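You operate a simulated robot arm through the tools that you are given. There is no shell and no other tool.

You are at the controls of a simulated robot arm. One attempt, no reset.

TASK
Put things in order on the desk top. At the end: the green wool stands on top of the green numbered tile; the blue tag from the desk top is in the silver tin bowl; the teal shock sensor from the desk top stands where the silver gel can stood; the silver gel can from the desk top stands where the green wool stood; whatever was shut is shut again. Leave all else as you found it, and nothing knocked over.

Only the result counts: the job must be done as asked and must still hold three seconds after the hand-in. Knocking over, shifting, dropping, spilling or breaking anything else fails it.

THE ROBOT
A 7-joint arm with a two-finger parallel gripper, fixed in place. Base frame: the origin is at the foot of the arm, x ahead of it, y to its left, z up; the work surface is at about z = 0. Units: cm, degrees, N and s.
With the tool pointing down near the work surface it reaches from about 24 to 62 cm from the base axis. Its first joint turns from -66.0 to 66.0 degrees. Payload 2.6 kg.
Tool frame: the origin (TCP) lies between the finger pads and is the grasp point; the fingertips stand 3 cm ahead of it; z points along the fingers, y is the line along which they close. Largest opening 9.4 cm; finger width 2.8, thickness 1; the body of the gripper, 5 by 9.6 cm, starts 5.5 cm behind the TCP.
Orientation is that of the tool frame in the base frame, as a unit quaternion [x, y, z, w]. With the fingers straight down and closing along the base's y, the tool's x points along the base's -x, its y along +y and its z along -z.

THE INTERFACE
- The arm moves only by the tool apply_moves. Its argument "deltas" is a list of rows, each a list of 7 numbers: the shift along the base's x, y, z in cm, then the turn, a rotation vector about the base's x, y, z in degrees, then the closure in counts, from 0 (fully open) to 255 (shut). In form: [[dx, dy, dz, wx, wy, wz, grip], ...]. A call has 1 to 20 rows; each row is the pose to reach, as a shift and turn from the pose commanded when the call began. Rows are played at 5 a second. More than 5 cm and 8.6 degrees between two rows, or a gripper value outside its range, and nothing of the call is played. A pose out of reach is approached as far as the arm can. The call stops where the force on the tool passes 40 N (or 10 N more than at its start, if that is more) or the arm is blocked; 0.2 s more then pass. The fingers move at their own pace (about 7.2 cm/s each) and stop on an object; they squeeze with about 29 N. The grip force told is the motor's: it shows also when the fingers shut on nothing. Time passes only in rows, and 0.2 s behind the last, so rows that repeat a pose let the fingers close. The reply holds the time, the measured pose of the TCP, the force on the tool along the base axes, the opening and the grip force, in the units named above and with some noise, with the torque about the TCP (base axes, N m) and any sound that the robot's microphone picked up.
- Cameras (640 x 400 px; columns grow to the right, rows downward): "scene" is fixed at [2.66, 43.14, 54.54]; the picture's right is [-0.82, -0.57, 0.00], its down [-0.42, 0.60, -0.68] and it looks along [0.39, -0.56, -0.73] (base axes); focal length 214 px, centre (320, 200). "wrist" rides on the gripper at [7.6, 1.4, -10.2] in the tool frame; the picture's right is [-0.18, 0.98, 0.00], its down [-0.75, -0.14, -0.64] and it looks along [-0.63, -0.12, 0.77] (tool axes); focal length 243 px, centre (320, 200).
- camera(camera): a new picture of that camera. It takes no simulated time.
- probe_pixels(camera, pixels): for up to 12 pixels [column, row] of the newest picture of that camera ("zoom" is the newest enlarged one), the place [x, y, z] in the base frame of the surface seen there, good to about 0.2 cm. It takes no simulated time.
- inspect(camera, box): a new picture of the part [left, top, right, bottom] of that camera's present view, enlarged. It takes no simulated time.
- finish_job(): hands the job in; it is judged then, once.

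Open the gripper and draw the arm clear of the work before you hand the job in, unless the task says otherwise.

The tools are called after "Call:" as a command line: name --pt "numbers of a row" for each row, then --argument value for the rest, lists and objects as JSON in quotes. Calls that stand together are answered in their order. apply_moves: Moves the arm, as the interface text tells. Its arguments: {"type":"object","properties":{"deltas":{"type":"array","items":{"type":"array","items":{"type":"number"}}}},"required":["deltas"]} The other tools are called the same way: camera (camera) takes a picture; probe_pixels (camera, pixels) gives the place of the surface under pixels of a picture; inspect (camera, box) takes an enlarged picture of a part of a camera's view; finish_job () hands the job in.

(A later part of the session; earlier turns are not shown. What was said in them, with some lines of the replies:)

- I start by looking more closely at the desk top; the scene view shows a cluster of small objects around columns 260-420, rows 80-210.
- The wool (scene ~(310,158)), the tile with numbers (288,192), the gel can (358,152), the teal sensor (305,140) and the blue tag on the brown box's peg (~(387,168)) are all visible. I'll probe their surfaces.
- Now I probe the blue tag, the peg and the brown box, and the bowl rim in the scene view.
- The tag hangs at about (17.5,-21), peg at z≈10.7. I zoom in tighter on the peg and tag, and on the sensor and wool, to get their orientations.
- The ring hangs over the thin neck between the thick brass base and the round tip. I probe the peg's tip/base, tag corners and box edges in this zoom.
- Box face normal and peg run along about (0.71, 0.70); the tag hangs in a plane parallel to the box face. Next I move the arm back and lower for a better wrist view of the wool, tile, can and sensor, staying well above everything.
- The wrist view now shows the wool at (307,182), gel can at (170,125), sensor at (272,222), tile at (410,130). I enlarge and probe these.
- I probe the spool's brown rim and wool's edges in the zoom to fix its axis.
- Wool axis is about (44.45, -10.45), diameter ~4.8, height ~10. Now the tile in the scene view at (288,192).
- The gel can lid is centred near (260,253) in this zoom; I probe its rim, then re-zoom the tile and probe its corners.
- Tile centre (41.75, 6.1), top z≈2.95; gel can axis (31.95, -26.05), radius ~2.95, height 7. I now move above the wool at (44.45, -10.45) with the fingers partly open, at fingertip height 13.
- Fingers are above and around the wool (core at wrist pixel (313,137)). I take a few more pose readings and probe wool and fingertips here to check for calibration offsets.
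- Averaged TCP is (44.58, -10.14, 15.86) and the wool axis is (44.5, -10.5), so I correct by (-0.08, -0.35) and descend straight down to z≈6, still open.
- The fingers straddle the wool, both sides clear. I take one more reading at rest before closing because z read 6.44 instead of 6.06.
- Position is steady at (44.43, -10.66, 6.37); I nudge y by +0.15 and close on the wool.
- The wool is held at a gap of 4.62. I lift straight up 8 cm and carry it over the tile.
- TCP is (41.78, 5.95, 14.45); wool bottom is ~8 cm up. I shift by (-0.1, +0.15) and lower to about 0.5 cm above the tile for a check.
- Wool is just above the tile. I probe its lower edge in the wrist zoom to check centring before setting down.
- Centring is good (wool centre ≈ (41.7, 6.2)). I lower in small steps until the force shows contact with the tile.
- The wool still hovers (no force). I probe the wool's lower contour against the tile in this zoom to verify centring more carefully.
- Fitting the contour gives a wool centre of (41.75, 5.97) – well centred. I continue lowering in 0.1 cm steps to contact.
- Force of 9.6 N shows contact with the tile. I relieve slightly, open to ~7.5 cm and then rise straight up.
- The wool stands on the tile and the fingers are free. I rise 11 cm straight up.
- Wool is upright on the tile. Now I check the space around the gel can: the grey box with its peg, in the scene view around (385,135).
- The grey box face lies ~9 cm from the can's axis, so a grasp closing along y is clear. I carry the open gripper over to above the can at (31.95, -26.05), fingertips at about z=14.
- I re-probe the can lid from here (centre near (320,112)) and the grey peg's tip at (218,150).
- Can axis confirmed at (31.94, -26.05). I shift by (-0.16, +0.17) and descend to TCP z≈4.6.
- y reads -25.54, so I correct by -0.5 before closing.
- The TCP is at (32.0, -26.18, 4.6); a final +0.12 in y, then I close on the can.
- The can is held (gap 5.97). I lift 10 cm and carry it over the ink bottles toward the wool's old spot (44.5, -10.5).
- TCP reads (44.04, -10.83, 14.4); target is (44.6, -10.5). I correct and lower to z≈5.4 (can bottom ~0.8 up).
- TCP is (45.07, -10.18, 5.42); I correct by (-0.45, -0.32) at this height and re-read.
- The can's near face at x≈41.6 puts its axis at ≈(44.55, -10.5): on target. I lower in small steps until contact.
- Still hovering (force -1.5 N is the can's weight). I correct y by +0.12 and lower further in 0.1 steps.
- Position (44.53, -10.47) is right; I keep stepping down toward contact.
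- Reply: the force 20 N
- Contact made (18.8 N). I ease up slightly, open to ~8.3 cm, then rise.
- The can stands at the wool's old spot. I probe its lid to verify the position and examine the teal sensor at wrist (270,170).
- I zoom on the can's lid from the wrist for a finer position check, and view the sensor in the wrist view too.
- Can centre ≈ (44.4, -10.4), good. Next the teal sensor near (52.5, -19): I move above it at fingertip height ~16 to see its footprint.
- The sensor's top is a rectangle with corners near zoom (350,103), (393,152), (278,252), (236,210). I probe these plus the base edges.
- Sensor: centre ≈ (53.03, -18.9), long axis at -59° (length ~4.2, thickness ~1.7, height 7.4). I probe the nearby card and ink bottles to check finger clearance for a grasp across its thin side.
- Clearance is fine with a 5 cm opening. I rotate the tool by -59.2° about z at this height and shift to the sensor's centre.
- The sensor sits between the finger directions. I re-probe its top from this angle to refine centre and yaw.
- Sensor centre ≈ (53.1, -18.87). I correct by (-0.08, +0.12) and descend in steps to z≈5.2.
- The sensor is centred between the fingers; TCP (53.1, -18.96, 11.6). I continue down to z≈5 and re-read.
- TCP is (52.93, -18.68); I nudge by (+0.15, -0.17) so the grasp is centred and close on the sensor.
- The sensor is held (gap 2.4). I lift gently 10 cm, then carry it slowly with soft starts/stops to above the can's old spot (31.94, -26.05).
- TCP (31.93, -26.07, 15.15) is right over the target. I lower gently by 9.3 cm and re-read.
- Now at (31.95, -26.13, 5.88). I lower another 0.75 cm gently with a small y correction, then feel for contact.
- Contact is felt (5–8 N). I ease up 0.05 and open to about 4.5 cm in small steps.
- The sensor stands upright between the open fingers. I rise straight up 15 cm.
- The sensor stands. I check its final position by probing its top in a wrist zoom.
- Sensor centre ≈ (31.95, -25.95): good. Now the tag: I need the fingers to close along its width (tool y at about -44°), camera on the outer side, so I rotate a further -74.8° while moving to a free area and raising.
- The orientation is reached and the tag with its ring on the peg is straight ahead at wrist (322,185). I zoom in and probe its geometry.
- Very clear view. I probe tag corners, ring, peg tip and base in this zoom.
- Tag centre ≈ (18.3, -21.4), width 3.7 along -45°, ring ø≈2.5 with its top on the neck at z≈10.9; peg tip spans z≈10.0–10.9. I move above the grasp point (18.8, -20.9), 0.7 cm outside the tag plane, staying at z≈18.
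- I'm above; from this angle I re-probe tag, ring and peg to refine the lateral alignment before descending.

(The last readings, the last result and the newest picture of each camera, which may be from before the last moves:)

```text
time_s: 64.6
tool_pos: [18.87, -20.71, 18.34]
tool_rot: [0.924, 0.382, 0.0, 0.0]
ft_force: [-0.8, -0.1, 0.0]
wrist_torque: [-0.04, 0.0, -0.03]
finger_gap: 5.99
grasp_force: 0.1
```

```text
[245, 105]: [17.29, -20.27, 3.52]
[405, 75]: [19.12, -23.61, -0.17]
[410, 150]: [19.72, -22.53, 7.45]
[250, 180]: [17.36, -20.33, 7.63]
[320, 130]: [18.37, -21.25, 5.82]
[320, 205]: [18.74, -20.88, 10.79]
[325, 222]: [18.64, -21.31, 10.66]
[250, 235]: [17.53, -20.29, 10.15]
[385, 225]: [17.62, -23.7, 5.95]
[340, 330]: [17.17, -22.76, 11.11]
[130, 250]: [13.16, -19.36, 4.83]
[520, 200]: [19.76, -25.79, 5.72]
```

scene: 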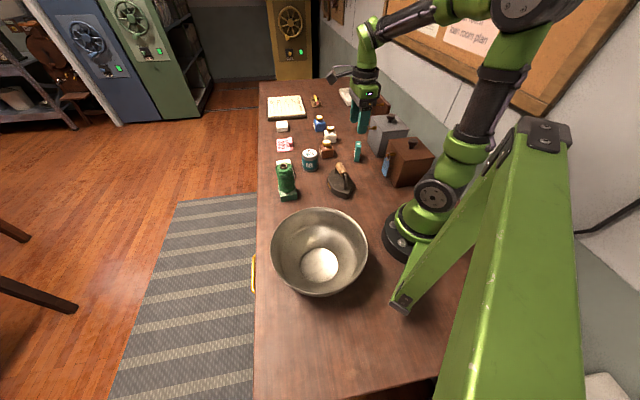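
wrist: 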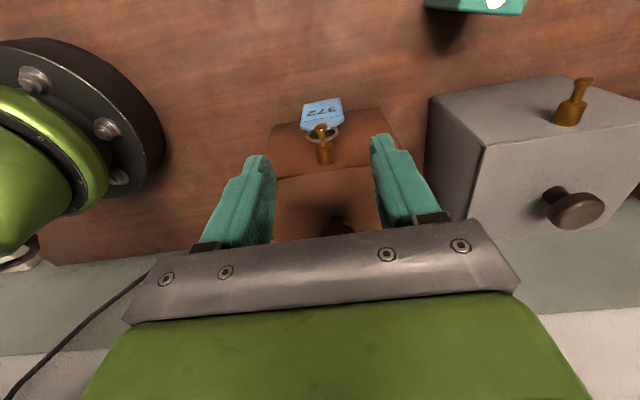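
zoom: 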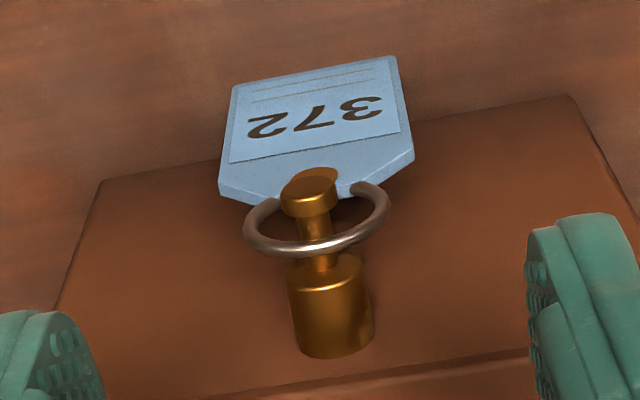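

Relative to the wrist-camera probes the TCP is 0.7 cm outside the tag plane and laterally centred. I descend in two stages, first to z≈12.3.

Call:
apply_moves --pt "0 0 -1.5 0 0 0 92" --pt "0 0 -3 0 0 0 92" --pt "0 0 -4.5 0 0 0 92" --pt "0 0 -6 0 0 0 92" --pt "0 0 -6 0 0 0 92"

Call:
apply_moves --pt "0 0 0 0 0 0 92"

Call:
camera --camera "wrist"

Call:
inspect --camera "scene" --box '[360, 110, 430, 190]'

```text
time_s: 65.8
tool_pos: [18.73, -20.89, 12.61]
tool_rot: [0.924, 0.382, 0.0, 0.0]
ft_force: [0.1, -0.5, -0.6]
wrist_torque: [0.02, -0.02, -0.01]
finger_gap: 6.02
grasp_force: 0.1
```

```text
time_s: 66.2
tool_pos: [18.9, -20.94, 12.43]
tool_rot: [0.924, 0.383, 0.0, -0.001]
ft_force: [0.3, -0.9, 0.2]
wrist_torque: [0.02, -0.03, 0.01]
finger_gap: 6.01
grasp_force: 0.0
```

```text
taken
```

wrist: 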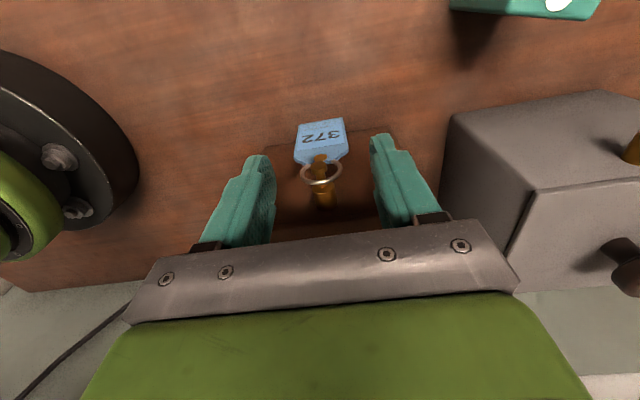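

```text
5.00 times, centred on (395, 150) of scene
```

zoom: 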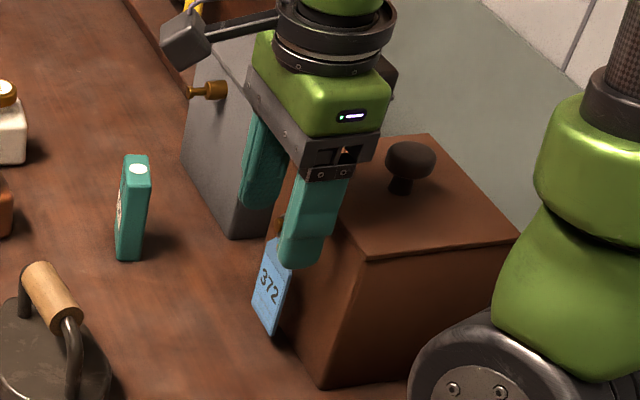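

TCP ≈ (18.82, -20.92, 12.5). I check the tag relative to the hand again before the second stage.

Call:
inspect --camera "wrist" --box '[280, 105, 360, 215]'

Call:
probe_pixels --camera "zoom" --pixels '[[245, 130], [375, 120], [250, 205], [400, 190], [310, 160], [320, 195], [320, 275], [340, 330], [230, 280], [440, 280]]'

```text
3.64 times, centred on (320, 160) of wrist
```

zoom: 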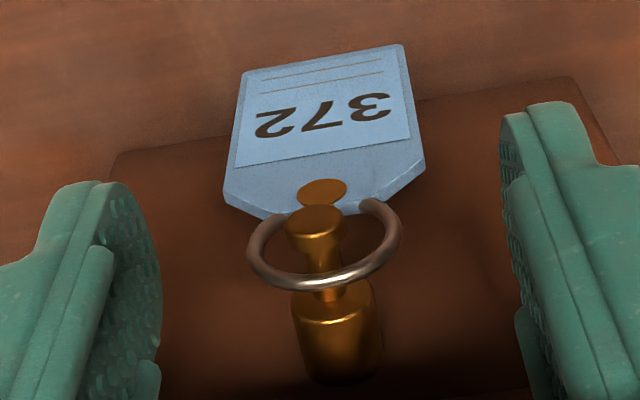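

```text
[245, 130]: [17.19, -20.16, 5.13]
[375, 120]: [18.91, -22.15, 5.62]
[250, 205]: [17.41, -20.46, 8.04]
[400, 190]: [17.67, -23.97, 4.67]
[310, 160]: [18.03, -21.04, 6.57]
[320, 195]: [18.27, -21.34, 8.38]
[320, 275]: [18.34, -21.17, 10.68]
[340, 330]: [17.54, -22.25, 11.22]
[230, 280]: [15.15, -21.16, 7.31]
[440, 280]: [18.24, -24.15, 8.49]
```

Tag centre and plane agree (offset ~0.7 cm, lateral within 0.15). I descend the second stage to z≈7.3.

Call:
apply_moves --pt "0 0.12 -1.2 0 0 0 92" --pt "0 0.12 -2.4 0 0 0 92" --pt "0 0.12 -3.6 0 0 0 92" --pt "0 0.12 -4.6 0 0 0 92" --pt "0 0.12 -5.2 0 0 0 92" --pt "0 0.12 -5.2 0 0 0 92"

Call:
apply_moves --pt "0 0 0 0 0 0 92"

Call:
inspect --camera "wrist" --box '[240, 85, 400, 245]'

Call:
inspect --camera "scene" --box '[365, 130, 415, 190]'

```text
time_s: 67.6
tool_pos: [18.81, -20.63, 7.01]
tool_rot: [0.924, 0.383, 0.001, -0.001]
ft_force: [0.5, -0.3, 0.5]
wrist_torque: [-0.01, 0.0, -0.03]
finger_gap: 6.02
grasp_force: 0.0
```

```text
time_s: 68.0
tool_pos: [18.82, -20.68, 7.2]
tool_rot: [0.924, 0.383, 0.0, -0.001]
ft_force: [-0.1, 0.0, 0.3]
wrist_torque: [0.0, 0.02, -0.02]
finger_gap: 6.0
grasp_force: 0.0
```

```text
2.50 times, centred on (320, 165) of wrist
```

zoom: 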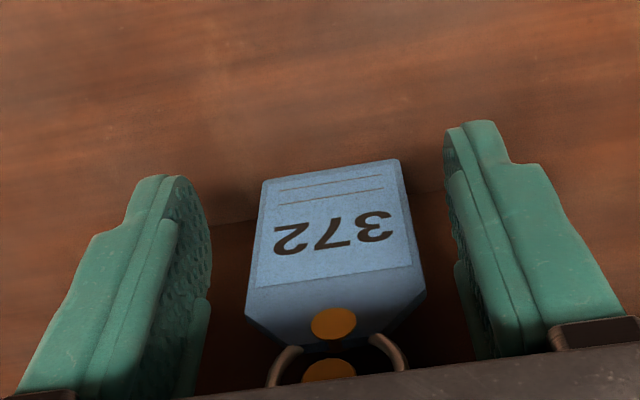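

```text
6.67 times, centred on (390, 160) of scene
```

zoom: 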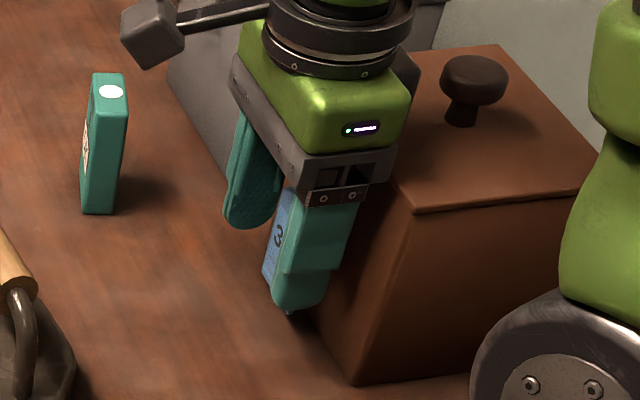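

Both fingers flank the tag with the body above the lid level. I move 0.14 cm inward so the pads cover the tag's full thickness, then close on its side edges.

Call:
apply_moves --pt "-0.1 -0.1 0.1 0 0 0 92" --pt "-0.1 -0.1 0.1 0 0 0 92" --pt "-0.1 -0.1 0.1 0 0 0 125" --pt "-0.1 -0.1 0.1 0 0 0 145" --pt "-0.1 -0.1 0.1 0 0 0 255" --pt "-0.1 -0.1 0.1 0 0 0 255" --pt "-0.1 -0.1 0.1 0 0 0 255"

Call:
apply_moves --pt "0 0 0 0 0 0 255"

Call:
inspect --camera "wrist" --box '[240, 85, 400, 245]'

Call:
inspect --camera "scene" --box '[365, 130, 415, 190]'

```text
time_s: 69.6
tool_pos: [18.69, -20.56, 7.2]
tool_rot: [0.924, 0.383, 0.001, -0.001]
ft_force: [0.8, -0.3, 0.3]
wrist_torque: [0.04, 0.06, 0.0]
finger_gap: 3.86
grasp_force: 29.1
```

```text
time_s: 70.0
tool_pos: [18.64, -20.83, 7.31]
tool_rot: [0.924, 0.383, 0.0, 0.0]
ft_force: [0.0, -0.7, 1.1]
wrist_torque: [0.04, 0.04, 0.0]
finger_gap: 3.86
grasp_force: 29.0
```

```text
2.50 times, centred on (320, 165) of wrist
```

zoom: 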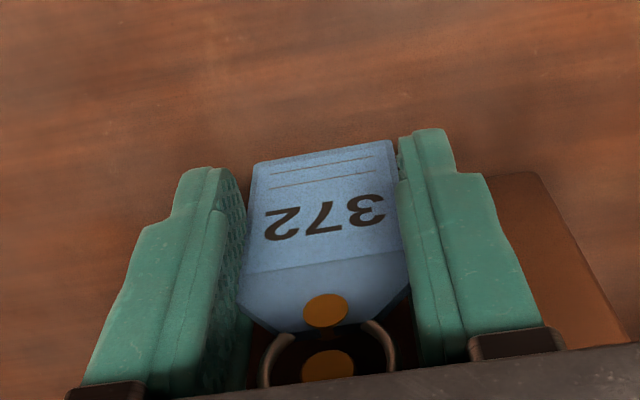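

```text
6.67 times, centred on (390, 160) of scene
```

zoom: 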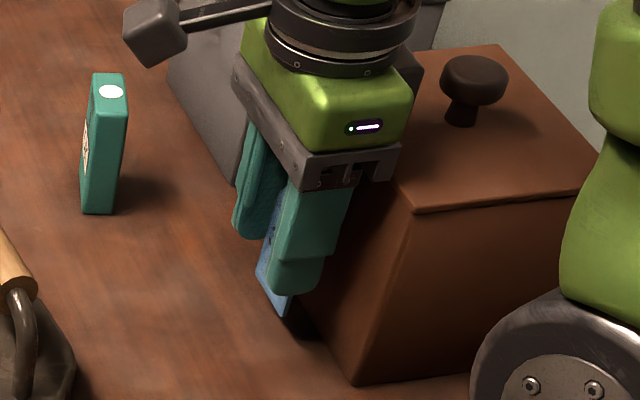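

The tag is gripped (gap 3.86, its width). I lift 0.6 cm so the ring clears the neck, watching the force.

Call:
apply_moves --pt "0 0 0.2 0 0 0 255" --pt "0 0 0.4 0 0 0 255" --pt "0 0 0.6 0 0 0 255" --pt "0 0 0.6 0 0 0 255"

Call:
apply_moves --pt "0 0 0 0 0 0 255"

Call:
camera --camera "wrist"

Call:
inspect --camera "wrist" --box '[240, 85, 400, 245]'

Call:
inspect --camera "scene" --box '[375, 140, 405, 170]'

```text
time_s: 71.0
tool_pos: [18.59, -20.81, 8.03]
tool_rot: [0.924, 0.382, -0.001, 0.0]
ft_force: [0.1, 0.0, -0.9]
wrist_torque: [0.0, -0.01, -0.01]
finger_gap: 3.86
grasp_force: 29.1
```

```text
time_s: 71.4
tool_pos: [18.82, -20.76, 7.86]
tool_rot: [0.924, 0.382, 0.0, 0.0]
ft_force: [0.3, 0.0, -0.8]
wrist_torque: [-0.04, -0.01, -0.02]
finger_gap: 3.85
grasp_force: 29.0
```

```text
taken
```

wrist: 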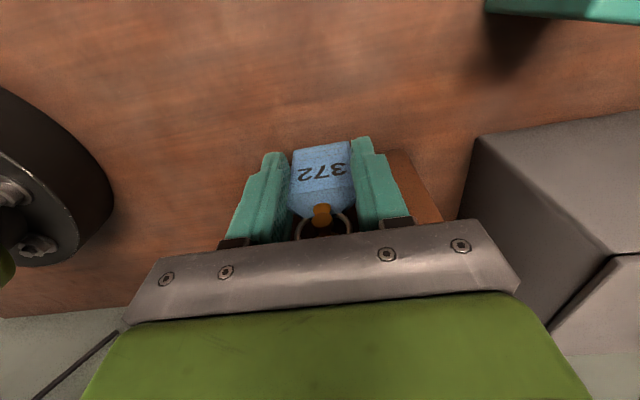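

```text
2.50 times, centred on (320, 165) of wrist
```

zoom: 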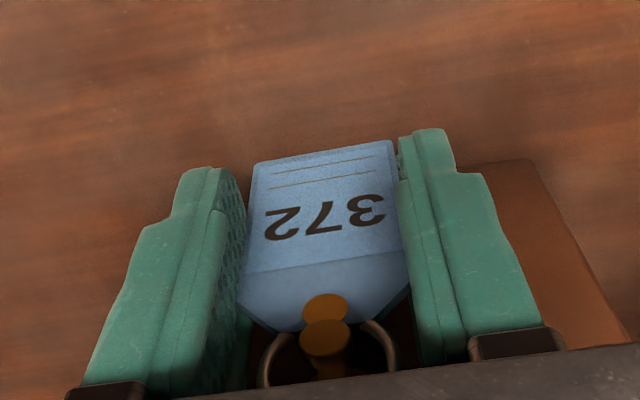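

```text
13.33 times, centred on (390, 155) of scene
```

zoom: 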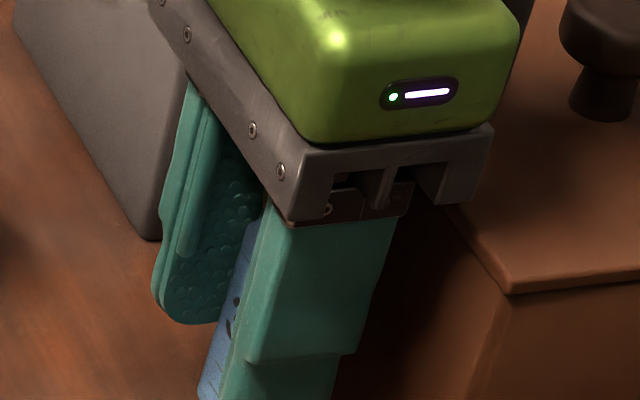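

Ring and tag rise as one piece, centred on the peg tip at zoom (325,340), with no contact force. I now draw it straight outward along (0.707, 0.707) slowly.

Call:
apply_moves --pt "0.2 0.2 0 0 0 0 255" --pt "0.45 0.45 0 0 0 0 255" --pt "0.7 0.7 0 0 0 0 255" --pt "0.7 0.7 0 0 0 0 255"

Call:
inspect --camera "wrist" --box '[240, 85, 400, 245]'

```text
time_s: 72.4
tool_pos: [19.4, -20.01, 8.04]
tool_rot: [0.924, 0.382, 0.0, 0.0]
ft_force: [0.8, -0.1, 0.1]
wrist_torque: [-0.01, 0.0, 0.02]
finger_gap: 3.88
grasp_force: 29.1
```

```text
2.50 times, centred on (320, 165) of wrist
```

zoom: 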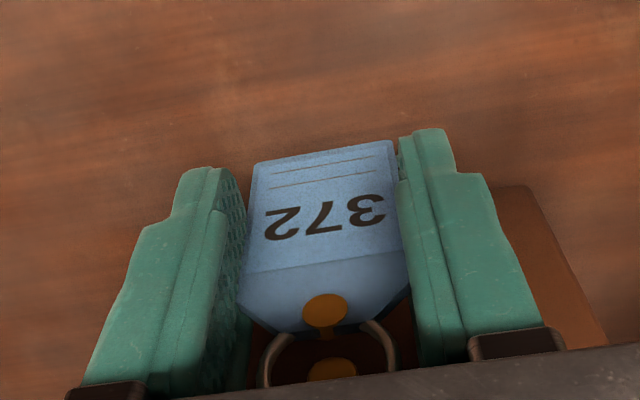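

No force; the tip stays centred in the ring at (332,370). I continue outward another 3.5 cm.

Call:
apply_moves --pt "0.25 0.25 0 0 0 0 255" --pt "0.5 0.5 0 0 0 0 255" --pt "0.8 0.8 0 0 0 0 255" --pt "1.2 1.2 0 0 0 0 255" --pt "1.8 1.8 0 0 0 0 255" --pt "2.5 2.5 0 0 0 0 255" --pt "2.5 2.5 0 0 0 0 255"

Call:
inspect --camera "wrist" --box '[240, 85, 400, 245]'

Call:
inspect --camera "scene" --box '[355, 120, 425, 190]'

```text
time_s: 74.0
tool_pos: [22.09, -17.63, 7.98]
tool_rot: [0.924, 0.383, 0.0, -0.001]
ft_force: [0.1, 0.3, -0.3]
wrist_torque: [0.01, 0.04, 0.0]
finger_gap: 3.86
grasp_force: 29.3
```

```text
2.50 times, centred on (320, 165) of wrist
```

zoom: 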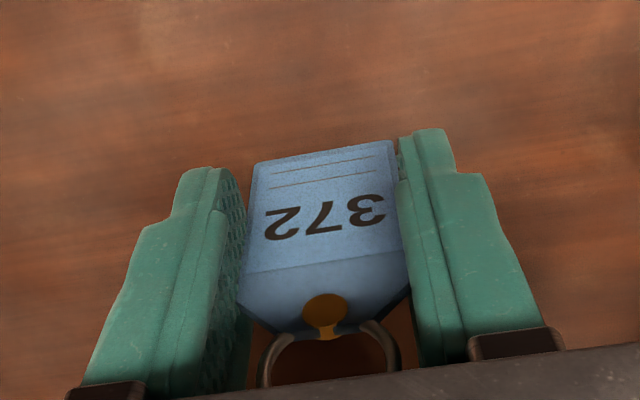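

```text
5.71 times, centred on (390, 155) of scene
```

zoom: 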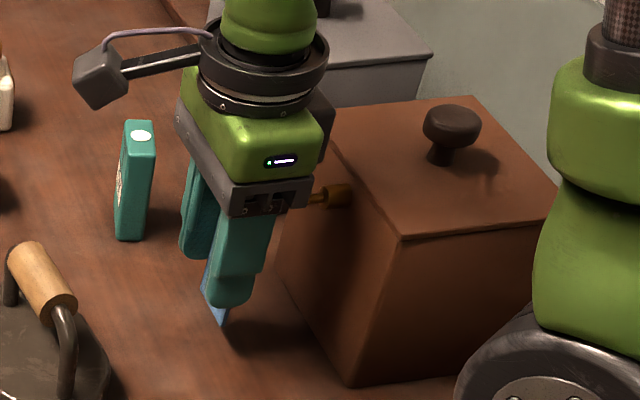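

The tag is free of the peg and the peg/box are untouched. I lift it 17 cm straight up first.

Call:
apply_moves --pt "0.2 0.2 1 0 0 0 255" --pt "0.2 0.2 3 0 0 0 255" --pt "0.2 0.2 6 0 0 0 255" --pt "0.2 0.2 10 0 0 0 255" --pt "0.2 0.2 14 0 0 0 255" --pt "0.2 0.2 17 0 0 0 255" --pt "0.2 0.2 17 0 0 0 255"

Call:
camera --camera "scene"

Call:
camera --camera "wrist"

```text
time_s: 75.6
tool_pos: [22.01, -17.46, 24.79]
tool_rot: [0.924, 0.384, 0.0, 0.0]
ft_force: [0.5, -0.3, 0.3]
wrist_torque: [0.0, -0.01, -0.02]
finger_gap: 3.86
grasp_force: 28.8
```

```text
taken
```

scene: 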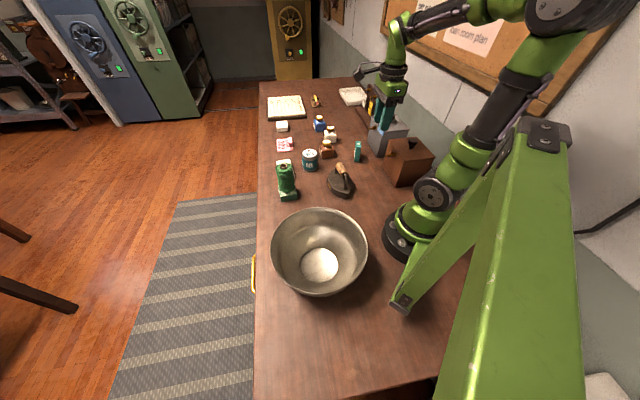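

```text
taken
```

wrist: 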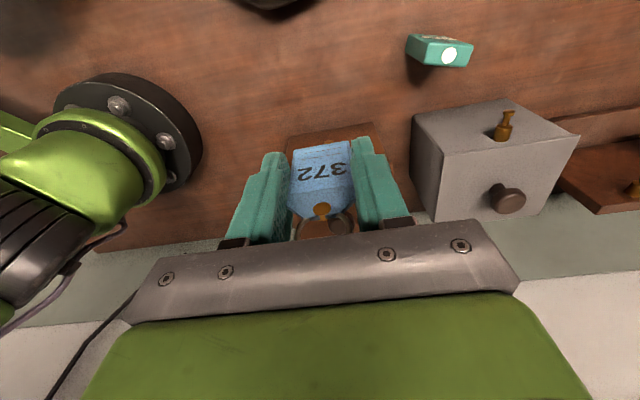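

The tag is held high. Before swinging to the bowl I check where the green beam in the foreground of the scene view is, and refine the bowl rim.

Call:
probe_pixels --camera "scene" --pixels '[[403, 300], [430, 270], [480, 200], [540, 135], [500, 260], [560, 250], [500, 350], [580, 380], [430, 240], [555, 160]]'

Call:
inspect --camera "scene" --box '[260, 200, 380, 300]'

Call:
probe_pixels --camera "zoom" --pixels '[[320, 38], [62, 170], [575, 180], [320, 375], [130, 80], [500, 80], [160, 340], [480, 340], [320, 265], [320, 180], [200, 250], [440, 260]]'

```text
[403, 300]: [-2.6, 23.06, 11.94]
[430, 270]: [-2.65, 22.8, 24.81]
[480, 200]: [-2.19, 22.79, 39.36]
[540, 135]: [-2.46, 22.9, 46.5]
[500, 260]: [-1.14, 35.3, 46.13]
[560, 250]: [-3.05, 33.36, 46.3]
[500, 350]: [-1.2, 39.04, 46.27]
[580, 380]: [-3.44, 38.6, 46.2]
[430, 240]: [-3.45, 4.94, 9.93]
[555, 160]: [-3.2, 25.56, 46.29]
```

```text
4.00 times, centred on (320, 250) of scene
```

zoom: 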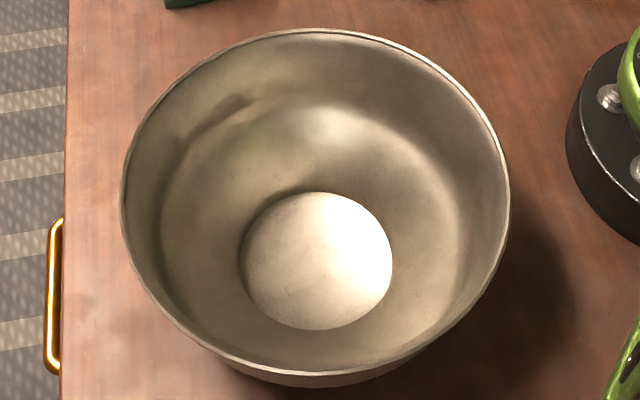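

```text
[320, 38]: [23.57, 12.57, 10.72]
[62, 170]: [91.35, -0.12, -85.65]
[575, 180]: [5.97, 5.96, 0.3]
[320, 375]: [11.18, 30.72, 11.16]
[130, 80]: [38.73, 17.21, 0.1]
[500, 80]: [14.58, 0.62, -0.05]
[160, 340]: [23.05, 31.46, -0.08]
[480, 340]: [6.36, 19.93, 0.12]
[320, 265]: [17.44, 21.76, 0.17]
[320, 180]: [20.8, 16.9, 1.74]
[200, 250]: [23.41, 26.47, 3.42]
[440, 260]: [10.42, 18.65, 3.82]
```

The beam is the camera stand: a post at (-2.5, 23) and a boom at z≈46, well clear of the bowl (centre (17.4, 21.65), rim z≈10.8). I swing along an arc of ~29 cm radius, turning the wrist along with it.

Call:
apply_moves --pt "2.24 2.6 0 0 0 6.9 255" --pt "4.24 5.47 0 0 0 13.8 255" --pt "5.51 8.72 0 0 0 20.7 255" --pt "6.38 12.1 0 0 0 27.6 255" --pt "6.84 15.56 0 0 0 34.5 255" --pt "6.88 19.05 0 0 0 41.4 255" --pt "6.5 22.52 0 0 0 48.3 255" --pt "6.5 22.52 0 0 0 48.3 255"

Call:
camera --camera "scene"

```text
time_s: 77.4
tool_pos: [28.58, 5.52, 24.84]
tool_rot: [0.686, 0.728, 0.0, 0.0]
ft_force: [-0.6, -0.3, -0.1]
wrist_torque: [-0.01, -0.01, -0.01]
finger_gap: 3.85
grasp_force: 28.7
```

```text
taken
```

scene: 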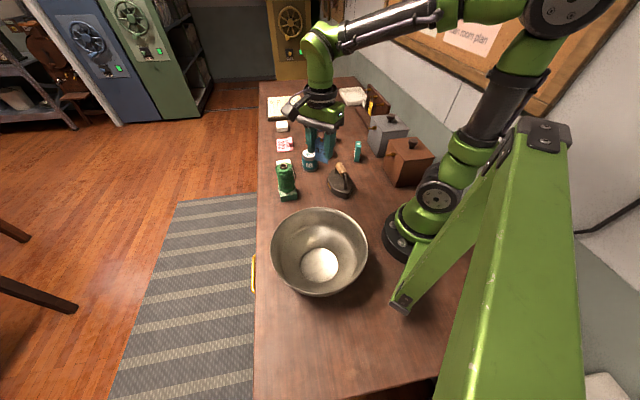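

Halfway. I check where the arm's elbow is relative to the camera stand before continuing.

Call:
probe_pixels --camera "scene" --pixels '[[560, 10], [590, 20], [510, 60], [480, 110], [440, 190], [470, 12], [350, 40], [320, 70], [420, 10], [530, 20]]'

Call:
camera --camera "wrist"

```text
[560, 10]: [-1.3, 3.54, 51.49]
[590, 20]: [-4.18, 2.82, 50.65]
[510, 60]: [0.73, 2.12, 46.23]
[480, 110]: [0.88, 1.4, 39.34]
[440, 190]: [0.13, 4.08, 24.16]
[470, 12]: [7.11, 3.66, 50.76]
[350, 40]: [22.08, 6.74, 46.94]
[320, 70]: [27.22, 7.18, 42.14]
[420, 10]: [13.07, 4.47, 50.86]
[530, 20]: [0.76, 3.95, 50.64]
```

```text
taken
```

wrist: 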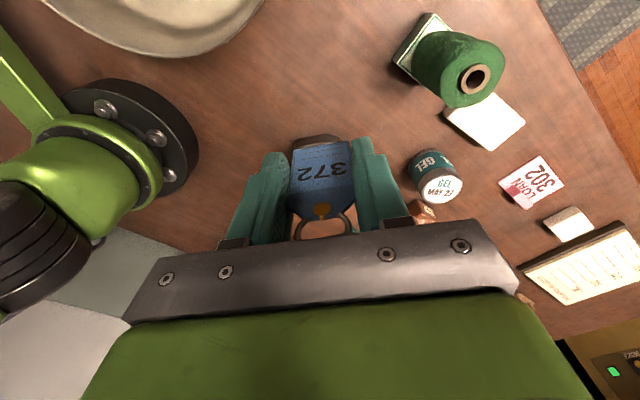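

The elbow sits above the base at z≈50 and stays far from the stand. I finish the swing to above the bowl centre.

Call:
apply_moves --pt "-0.8 3.3 0 0 0 6.9 255" --pt "-2 6.5 0 0 0 13.8 255" --pt "-3.58 9.5 0 0 0 20.7 255" --pt "-5.68 12.2 0 0 0 27.6 255" --pt "-8.3 14.4 0 0 0 34.5 255" --pt "-11.15 16.15 0 0 0 41.4 255" --pt "-11.15 16.15 0 0 0 41.4 255"

Call:
apply_moves --pt "0 0 0 0 0 0 255"

Call:
camera --camera "scene"

Call:
camera --camera "wrist"

```text
time_s: 79.0
tool_pos: [17.4, 21.37, 25.18]
tool_rot: [0.384, 0.923, 0.0, 0.0]
ft_force: [-0.5, -1.0, 1.3]
wrist_torque: [0.02, -0.01, -0.02]
finger_gap: 3.85
grasp_force: 29.1
```

```text
time_s: 79.4
tool_pos: [17.6, 21.41, 25.07]
tool_rot: [0.385, 0.923, 0.0, 0.0]
ft_force: [0.0, 0.6, -0.3]
wrist_torque: [-0.01, -0.01, -0.01]
finger_gap: 3.86
grasp_force: 29.0
```

```text
taken
```

scene: 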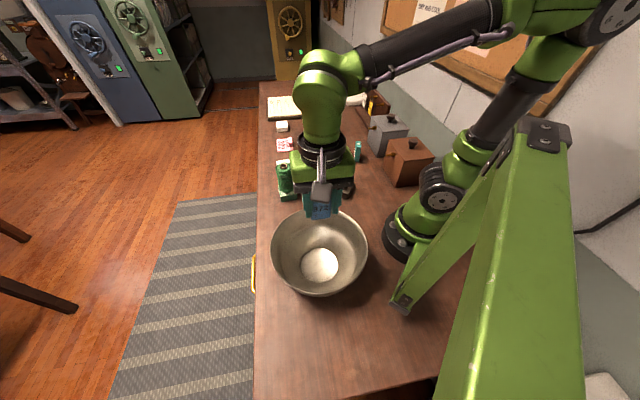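

```text
taken
```

wrist: 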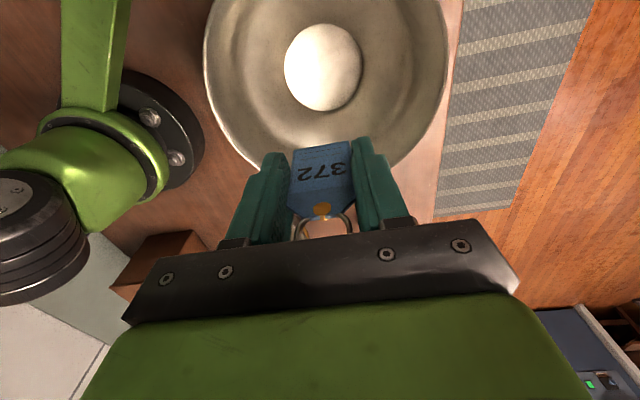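

The tag is above the bowl at TCP (17.5, 21.4, 25.1). I lower straight into the bowl in two stages, first to z≈13.

Call:
apply_moves --pt "-0.1 0.2 -2 0 0 0 255" --pt "-0.1 0.2 -5 0 0 0 255" --pt "-0.1 0.2 -8 0 0 0 255" --pt "-0.1 0.2 -12 0 0 0 255" --pt "-0.1 0.2 -12 0 0 0 255"

Call:
apply_moves --pt "0 0 0 0 0 0 255"

Call:
inspect --camera "scene" --box '[255, 170, 385, 310]'

Call:
camera --camera "wrist"

```text
time_s: 80.6
tool_pos: [17.26, 21.76, 12.72]
tool_rot: [0.385, 0.923, 0.001, 0.0]
ft_force: [-0.3, 0.1, 0.4]
wrist_torque: [0.0, 0.01, 0.02]
finger_gap: 3.89
grasp_force: 29.2
```

```text
time_s: 81.0
tool_pos: [17.18, 21.68, 12.73]
tool_rot: [0.385, 0.923, 0.001, 0.0]
ft_force: [0.1, -0.2, -1.6]
wrist_torque: [0.03, 0.01, -0.04]
finger_gap: 3.86
grasp_force: 29.0
```

```text
2.86 times, centred on (320, 240) of scene
```

zoom: 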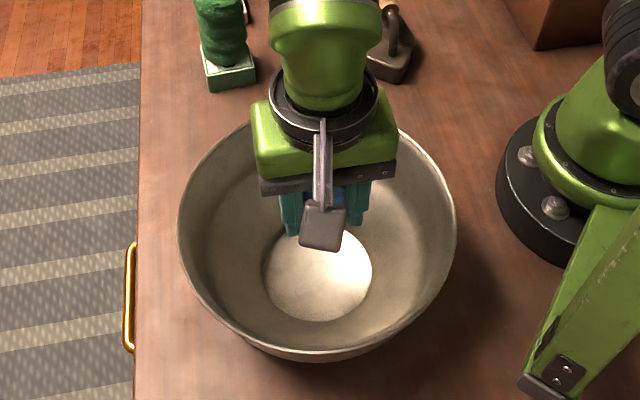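

```text
taken
```

wrist: 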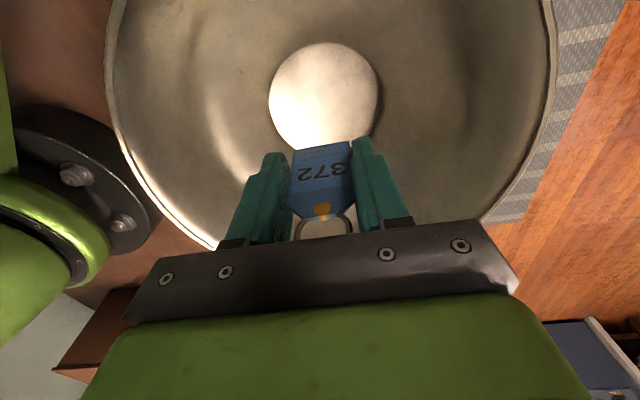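

Centred over the bowl floor at (17.2, 21.7). I lower 5.6 cm more, so the tag's lower end is ~2 cm above the bowl floor.

Call:
apply_moves --pt "0.1 0 -1.5 0 0 0 255" --pt "0.2 0 -3 0 0 0 255" --pt "0.2 0 -4.5 0 0 0 255" --pt "0.2 0 -5.6 0 0 0 255" --pt "0.2 0 -5.6 0 0 0 255"

Call:
apply_moves --pt "0 0 0 0 0 0 255"

Call:
camera --camera "wrist"

Call:
inspect --camera "scene" --box '[255, 190, 385, 310]'

```text
time_s: 82.2
tool_pos: [17.46, 21.45, 7.23]
tool_rot: [0.384, 0.923, -0.001, 0.0]
ft_force: [-0.7, 0.6, -0.7]
wrist_torque: [0.0, 0.0, 0.0]
finger_gap: 3.86
grasp_force: 28.8
```

```text
time_s: 82.6
tool_pos: [17.48, 21.52, 7.23]
tool_rot: [0.385, 0.923, 0.0, 0.0]
ft_force: [-0.2, -0.3, 0.1]
wrist_torque: [-0.02, 0.01, -0.01]
finger_gap: 3.84
grasp_force: 28.7
```

```text
taken
```

wrist: 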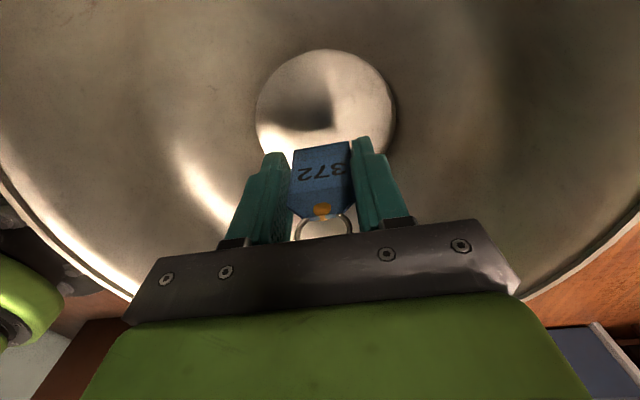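

```text
3.33 times, centred on (320, 250) of scene
```

zoom: 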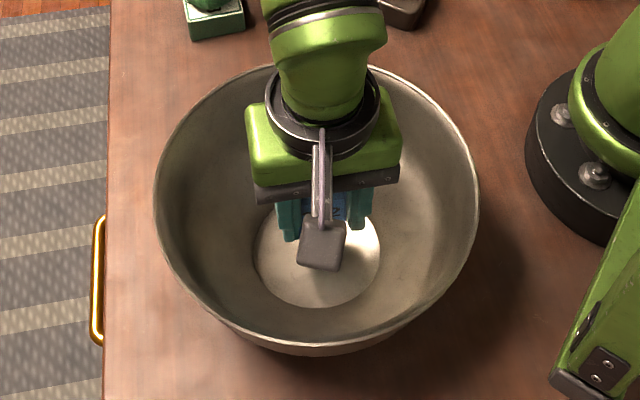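

Everything is clear of the bowl walls. I lower 0.8 more and open the fingers modestly to release the tag.

Call:
apply_moves --pt "0 0 -0.4 0 0 0 255" --pt "0 0 -0.8 0 0 0 255" --pt "0 0 -0.8 0 0 0 255" --pt "0 0 -0.8 0 0 0 140" --pt "0 0 -0.8 0 0 0 115" --pt "0 0 -0.8 0 0 0 100" --pt "0 0 -0.8 0 0 0 100" --pt "0 0 -0.8 0 0 0 100"

Call:
camera --camera "wrist"

Call:
inspect --camera "scene" --box '[255, 190, 385, 310]'

```text
time_s: 84.4
tool_pos: [17.42, 21.55, 6.47]
tool_rot: [0.385, 0.923, 0.001, 0.0]
ft_force: [0.3, -0.1, -0.4]
wrist_torque: [0.0, 0.0, -0.01]
finger_gap: 5.73
grasp_force: 0.0
```

```text
taken
```

wrist: 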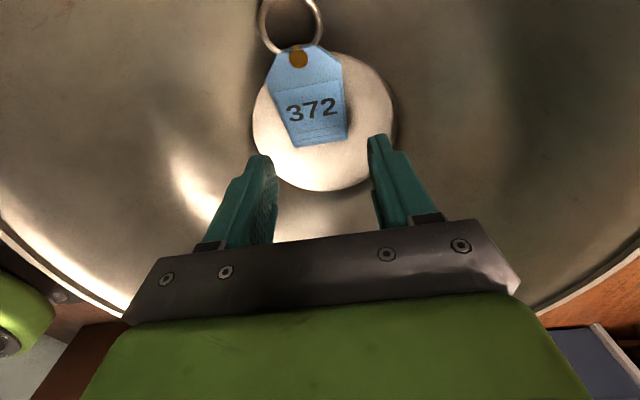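

```text
3.33 times, centred on (320, 250) of scene
```

zoom: 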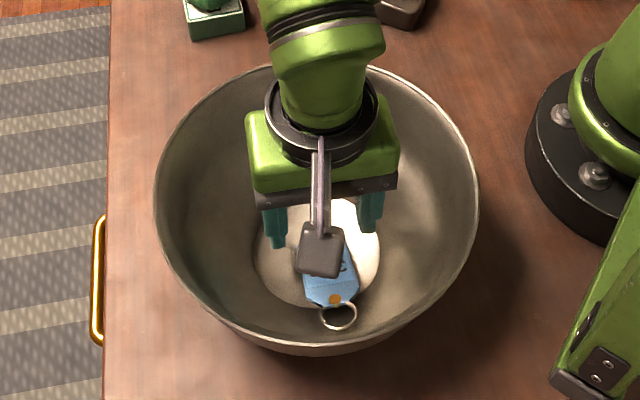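

The tag lies in the bowl. I raise the open gripper straight up and clear of the bowl.

Call:
apply_moves --pt "0 0 1.5 0 0 0 100" --pt "0 0 4.5 0 0 0 100" --pt "0 0 8.5 0 0 0 100" --pt "0 0 13 0 0 0 100" --pt "0 0 17 0 0 0 60" --pt "0 0 20 0 0 0 0" --pt "0 0 20 0 0 0 0"

Call:
camera --camera "scene"

Call:
camera --camera "wrist"

```text
time_s: 86.0
tool_pos: [17.35, 21.6, 26.68]
tool_rot: [0.385, 0.923, 0.0, 0.0]
ft_force: [-0.2, -0.4, -0.5]
wrist_torque: [-0.02, 0.0, -0.04]
finger_gap: 9.4
grasp_force: 0.0
```

```text
taken
```

scene: 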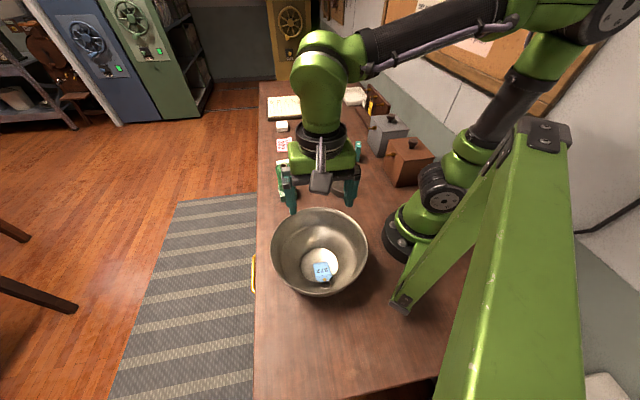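

```text
taken
```

wrist: 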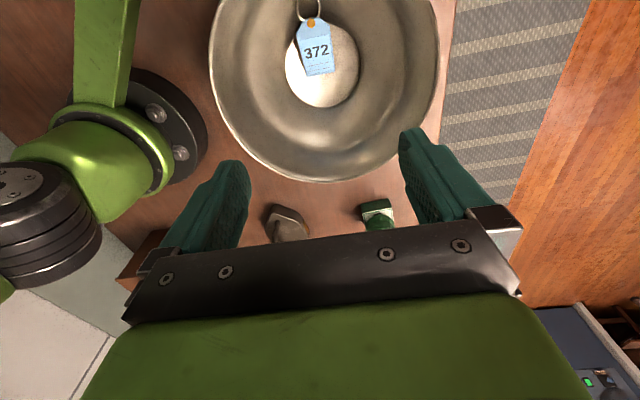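

The tag is lying in the bowl. I raise further and swing the arm back to a neutral pose high above the desk so I can inspect the whole result.

Call:
apply_moves --pt "0 0 3 0 0 0 0" --pt "3.5 -2.2 5 0 0 6.4 0" --pt "6.15 -4.6 6 0 0 12.8 0" --pt "8.85 -7.1 7 0 0 19.2 0" --pt "11.35 -10 8 0 0 25.6 0" --pt "13.55 -13.3 8 0 0 32 0" --pt "15.35 -17 8 0 0 38.4 0" --pt "16.65 -21 8 0 0 44.8 0" --pt "16.65 -21 8 0 0 44.8 0"

Call:
camera --camera "scene"

Call:
inspect --camera "scene" --box '[255, 75, 435, 205]'

Call:
inspect --camera "scene" --box '[255, 195, 385, 305]'

Call:
camera --camera "wrist"

```text
time_s: 88.0
tool_pos: [34.35, 0.38, 34.41]
tool_rot: [0.004, 1.0, 0.0, 0.0]
ft_force: [-0.2, 0.5, -0.4]
wrist_torque: [0.0, 0.02, 0.03]
finger_gap: 9.4
grasp_force: 0.2
```

```text
taken
```

scene: 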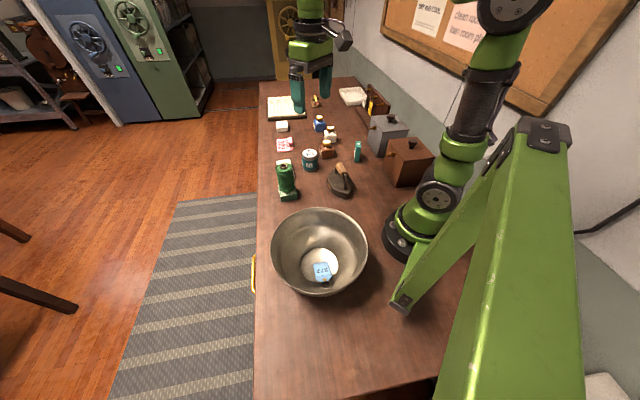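

```text
3.08 times, centred on (345, 140) of scene
```

zoom: 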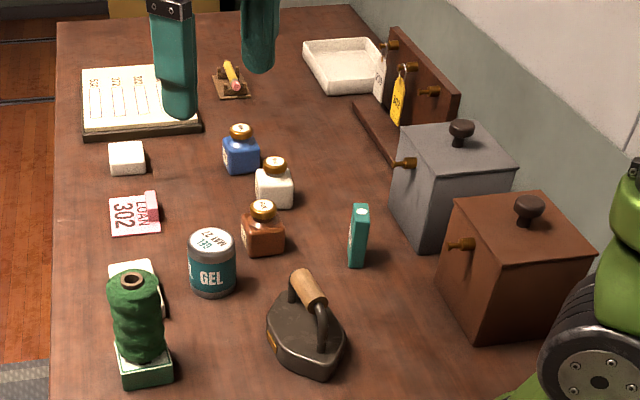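

```text
3.64 times, centred on (320, 250) of scene
```

zoom: 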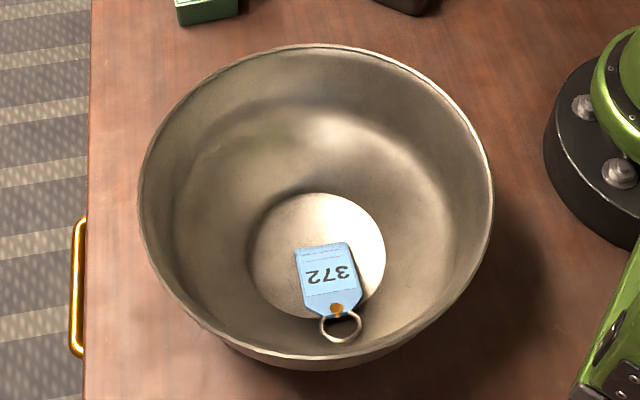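

```text
taken
```

wrist: 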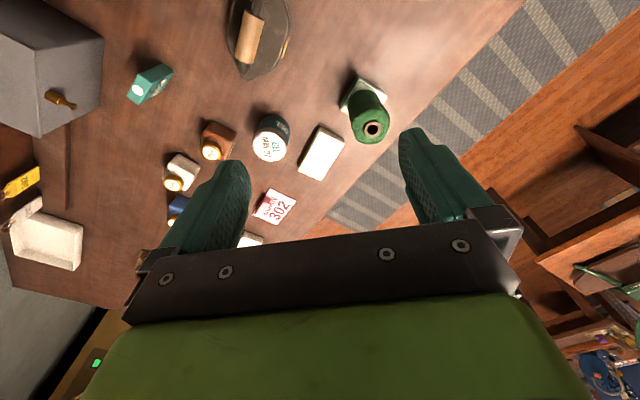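

All four moves look complete. One last close check that the wool stands squarely on the unmoved tile and the can and sensor are upright.

Call:
inspect --camera "scene" --box '[270, 155, 320, 205]'

Call:
probe_pixels --camera "zoom" --pixels '[[170, 370], [335, 345], [160, 305], [320, 270], [190, 80], [240, 305], [230, 60]]'

Call:
apply_moves --pt "0 0 0 0 0 0 0" --pt "0 0 0 0 0 0 0" --pt "0 0 0 0 0 0 0" --pt "0 0 0 0 0 0 0" --pt "0 0 0 0 0 0 0"

Call:
inspect --camera "scene" --box '[265, 120, 375, 210]'

```text
8.00 times, centred on (295, 180) of scene
```

zoom: 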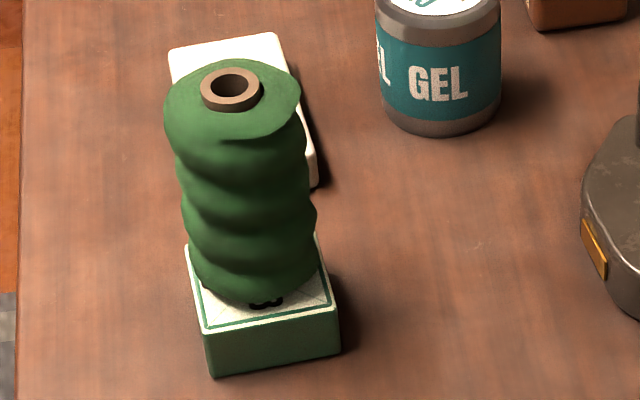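

```text
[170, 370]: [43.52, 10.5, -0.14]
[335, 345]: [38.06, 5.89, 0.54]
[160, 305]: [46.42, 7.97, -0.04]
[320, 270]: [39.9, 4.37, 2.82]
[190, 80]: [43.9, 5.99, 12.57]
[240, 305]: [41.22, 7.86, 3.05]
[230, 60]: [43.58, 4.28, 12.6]
```

```text
time_s: 89.2
tool_pos: [34.26, 0.43, 34.41]
tool_rot: [0.004, 1.0, -0.001, 0.0]
ft_force: [-0.2, -0.4, 0.4]
wrist_torque: [-0.02, -0.04, 0.03]
finger_gap: 9.4
grasp_force: 0.0
```

```text
4.44 times, centred on (320, 165) of scene
```

zoom: 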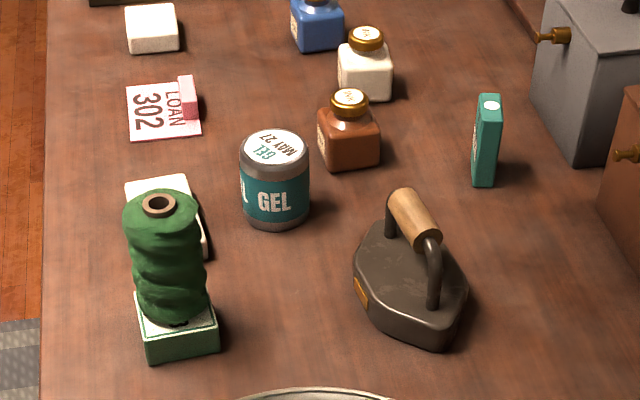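

The wool stands upright on the unmoved tile, the can stands on the wool's old spot and the sensor on the can's. The tag is in the bowl, nothing was opened, and the gripper is open and clear of the work. I hand the job in.

Call:
finish_job

```text
The job is handed in.
```

I handed the job in with all four moves done. The last pictures, taken just before hand-in, showed everything standing and at rest.

| Item | Where it is now | How close |
|---|---|---|
| Green wool | Upright on the green numbered tile | About centred on the tile |
| Silver gel can | Where the wool stood | Within about 0.2 cm of the wool's old centre |
| Teal shock sensor | Upright where the gel can stood | Within about 0.2 cm of the can's old centre |
| Blue tag (372) | Lying in the silver tin bowl | Lifted off the brown box's peg, then released about 1 cm above the bowl floor |

I opened no lid or drawer, so there was nothing to shut again. I saw no contact with anything else on the desk, and the tile read in the same place before and after. The gripper is open, and the arm is drawn up clear of the work.
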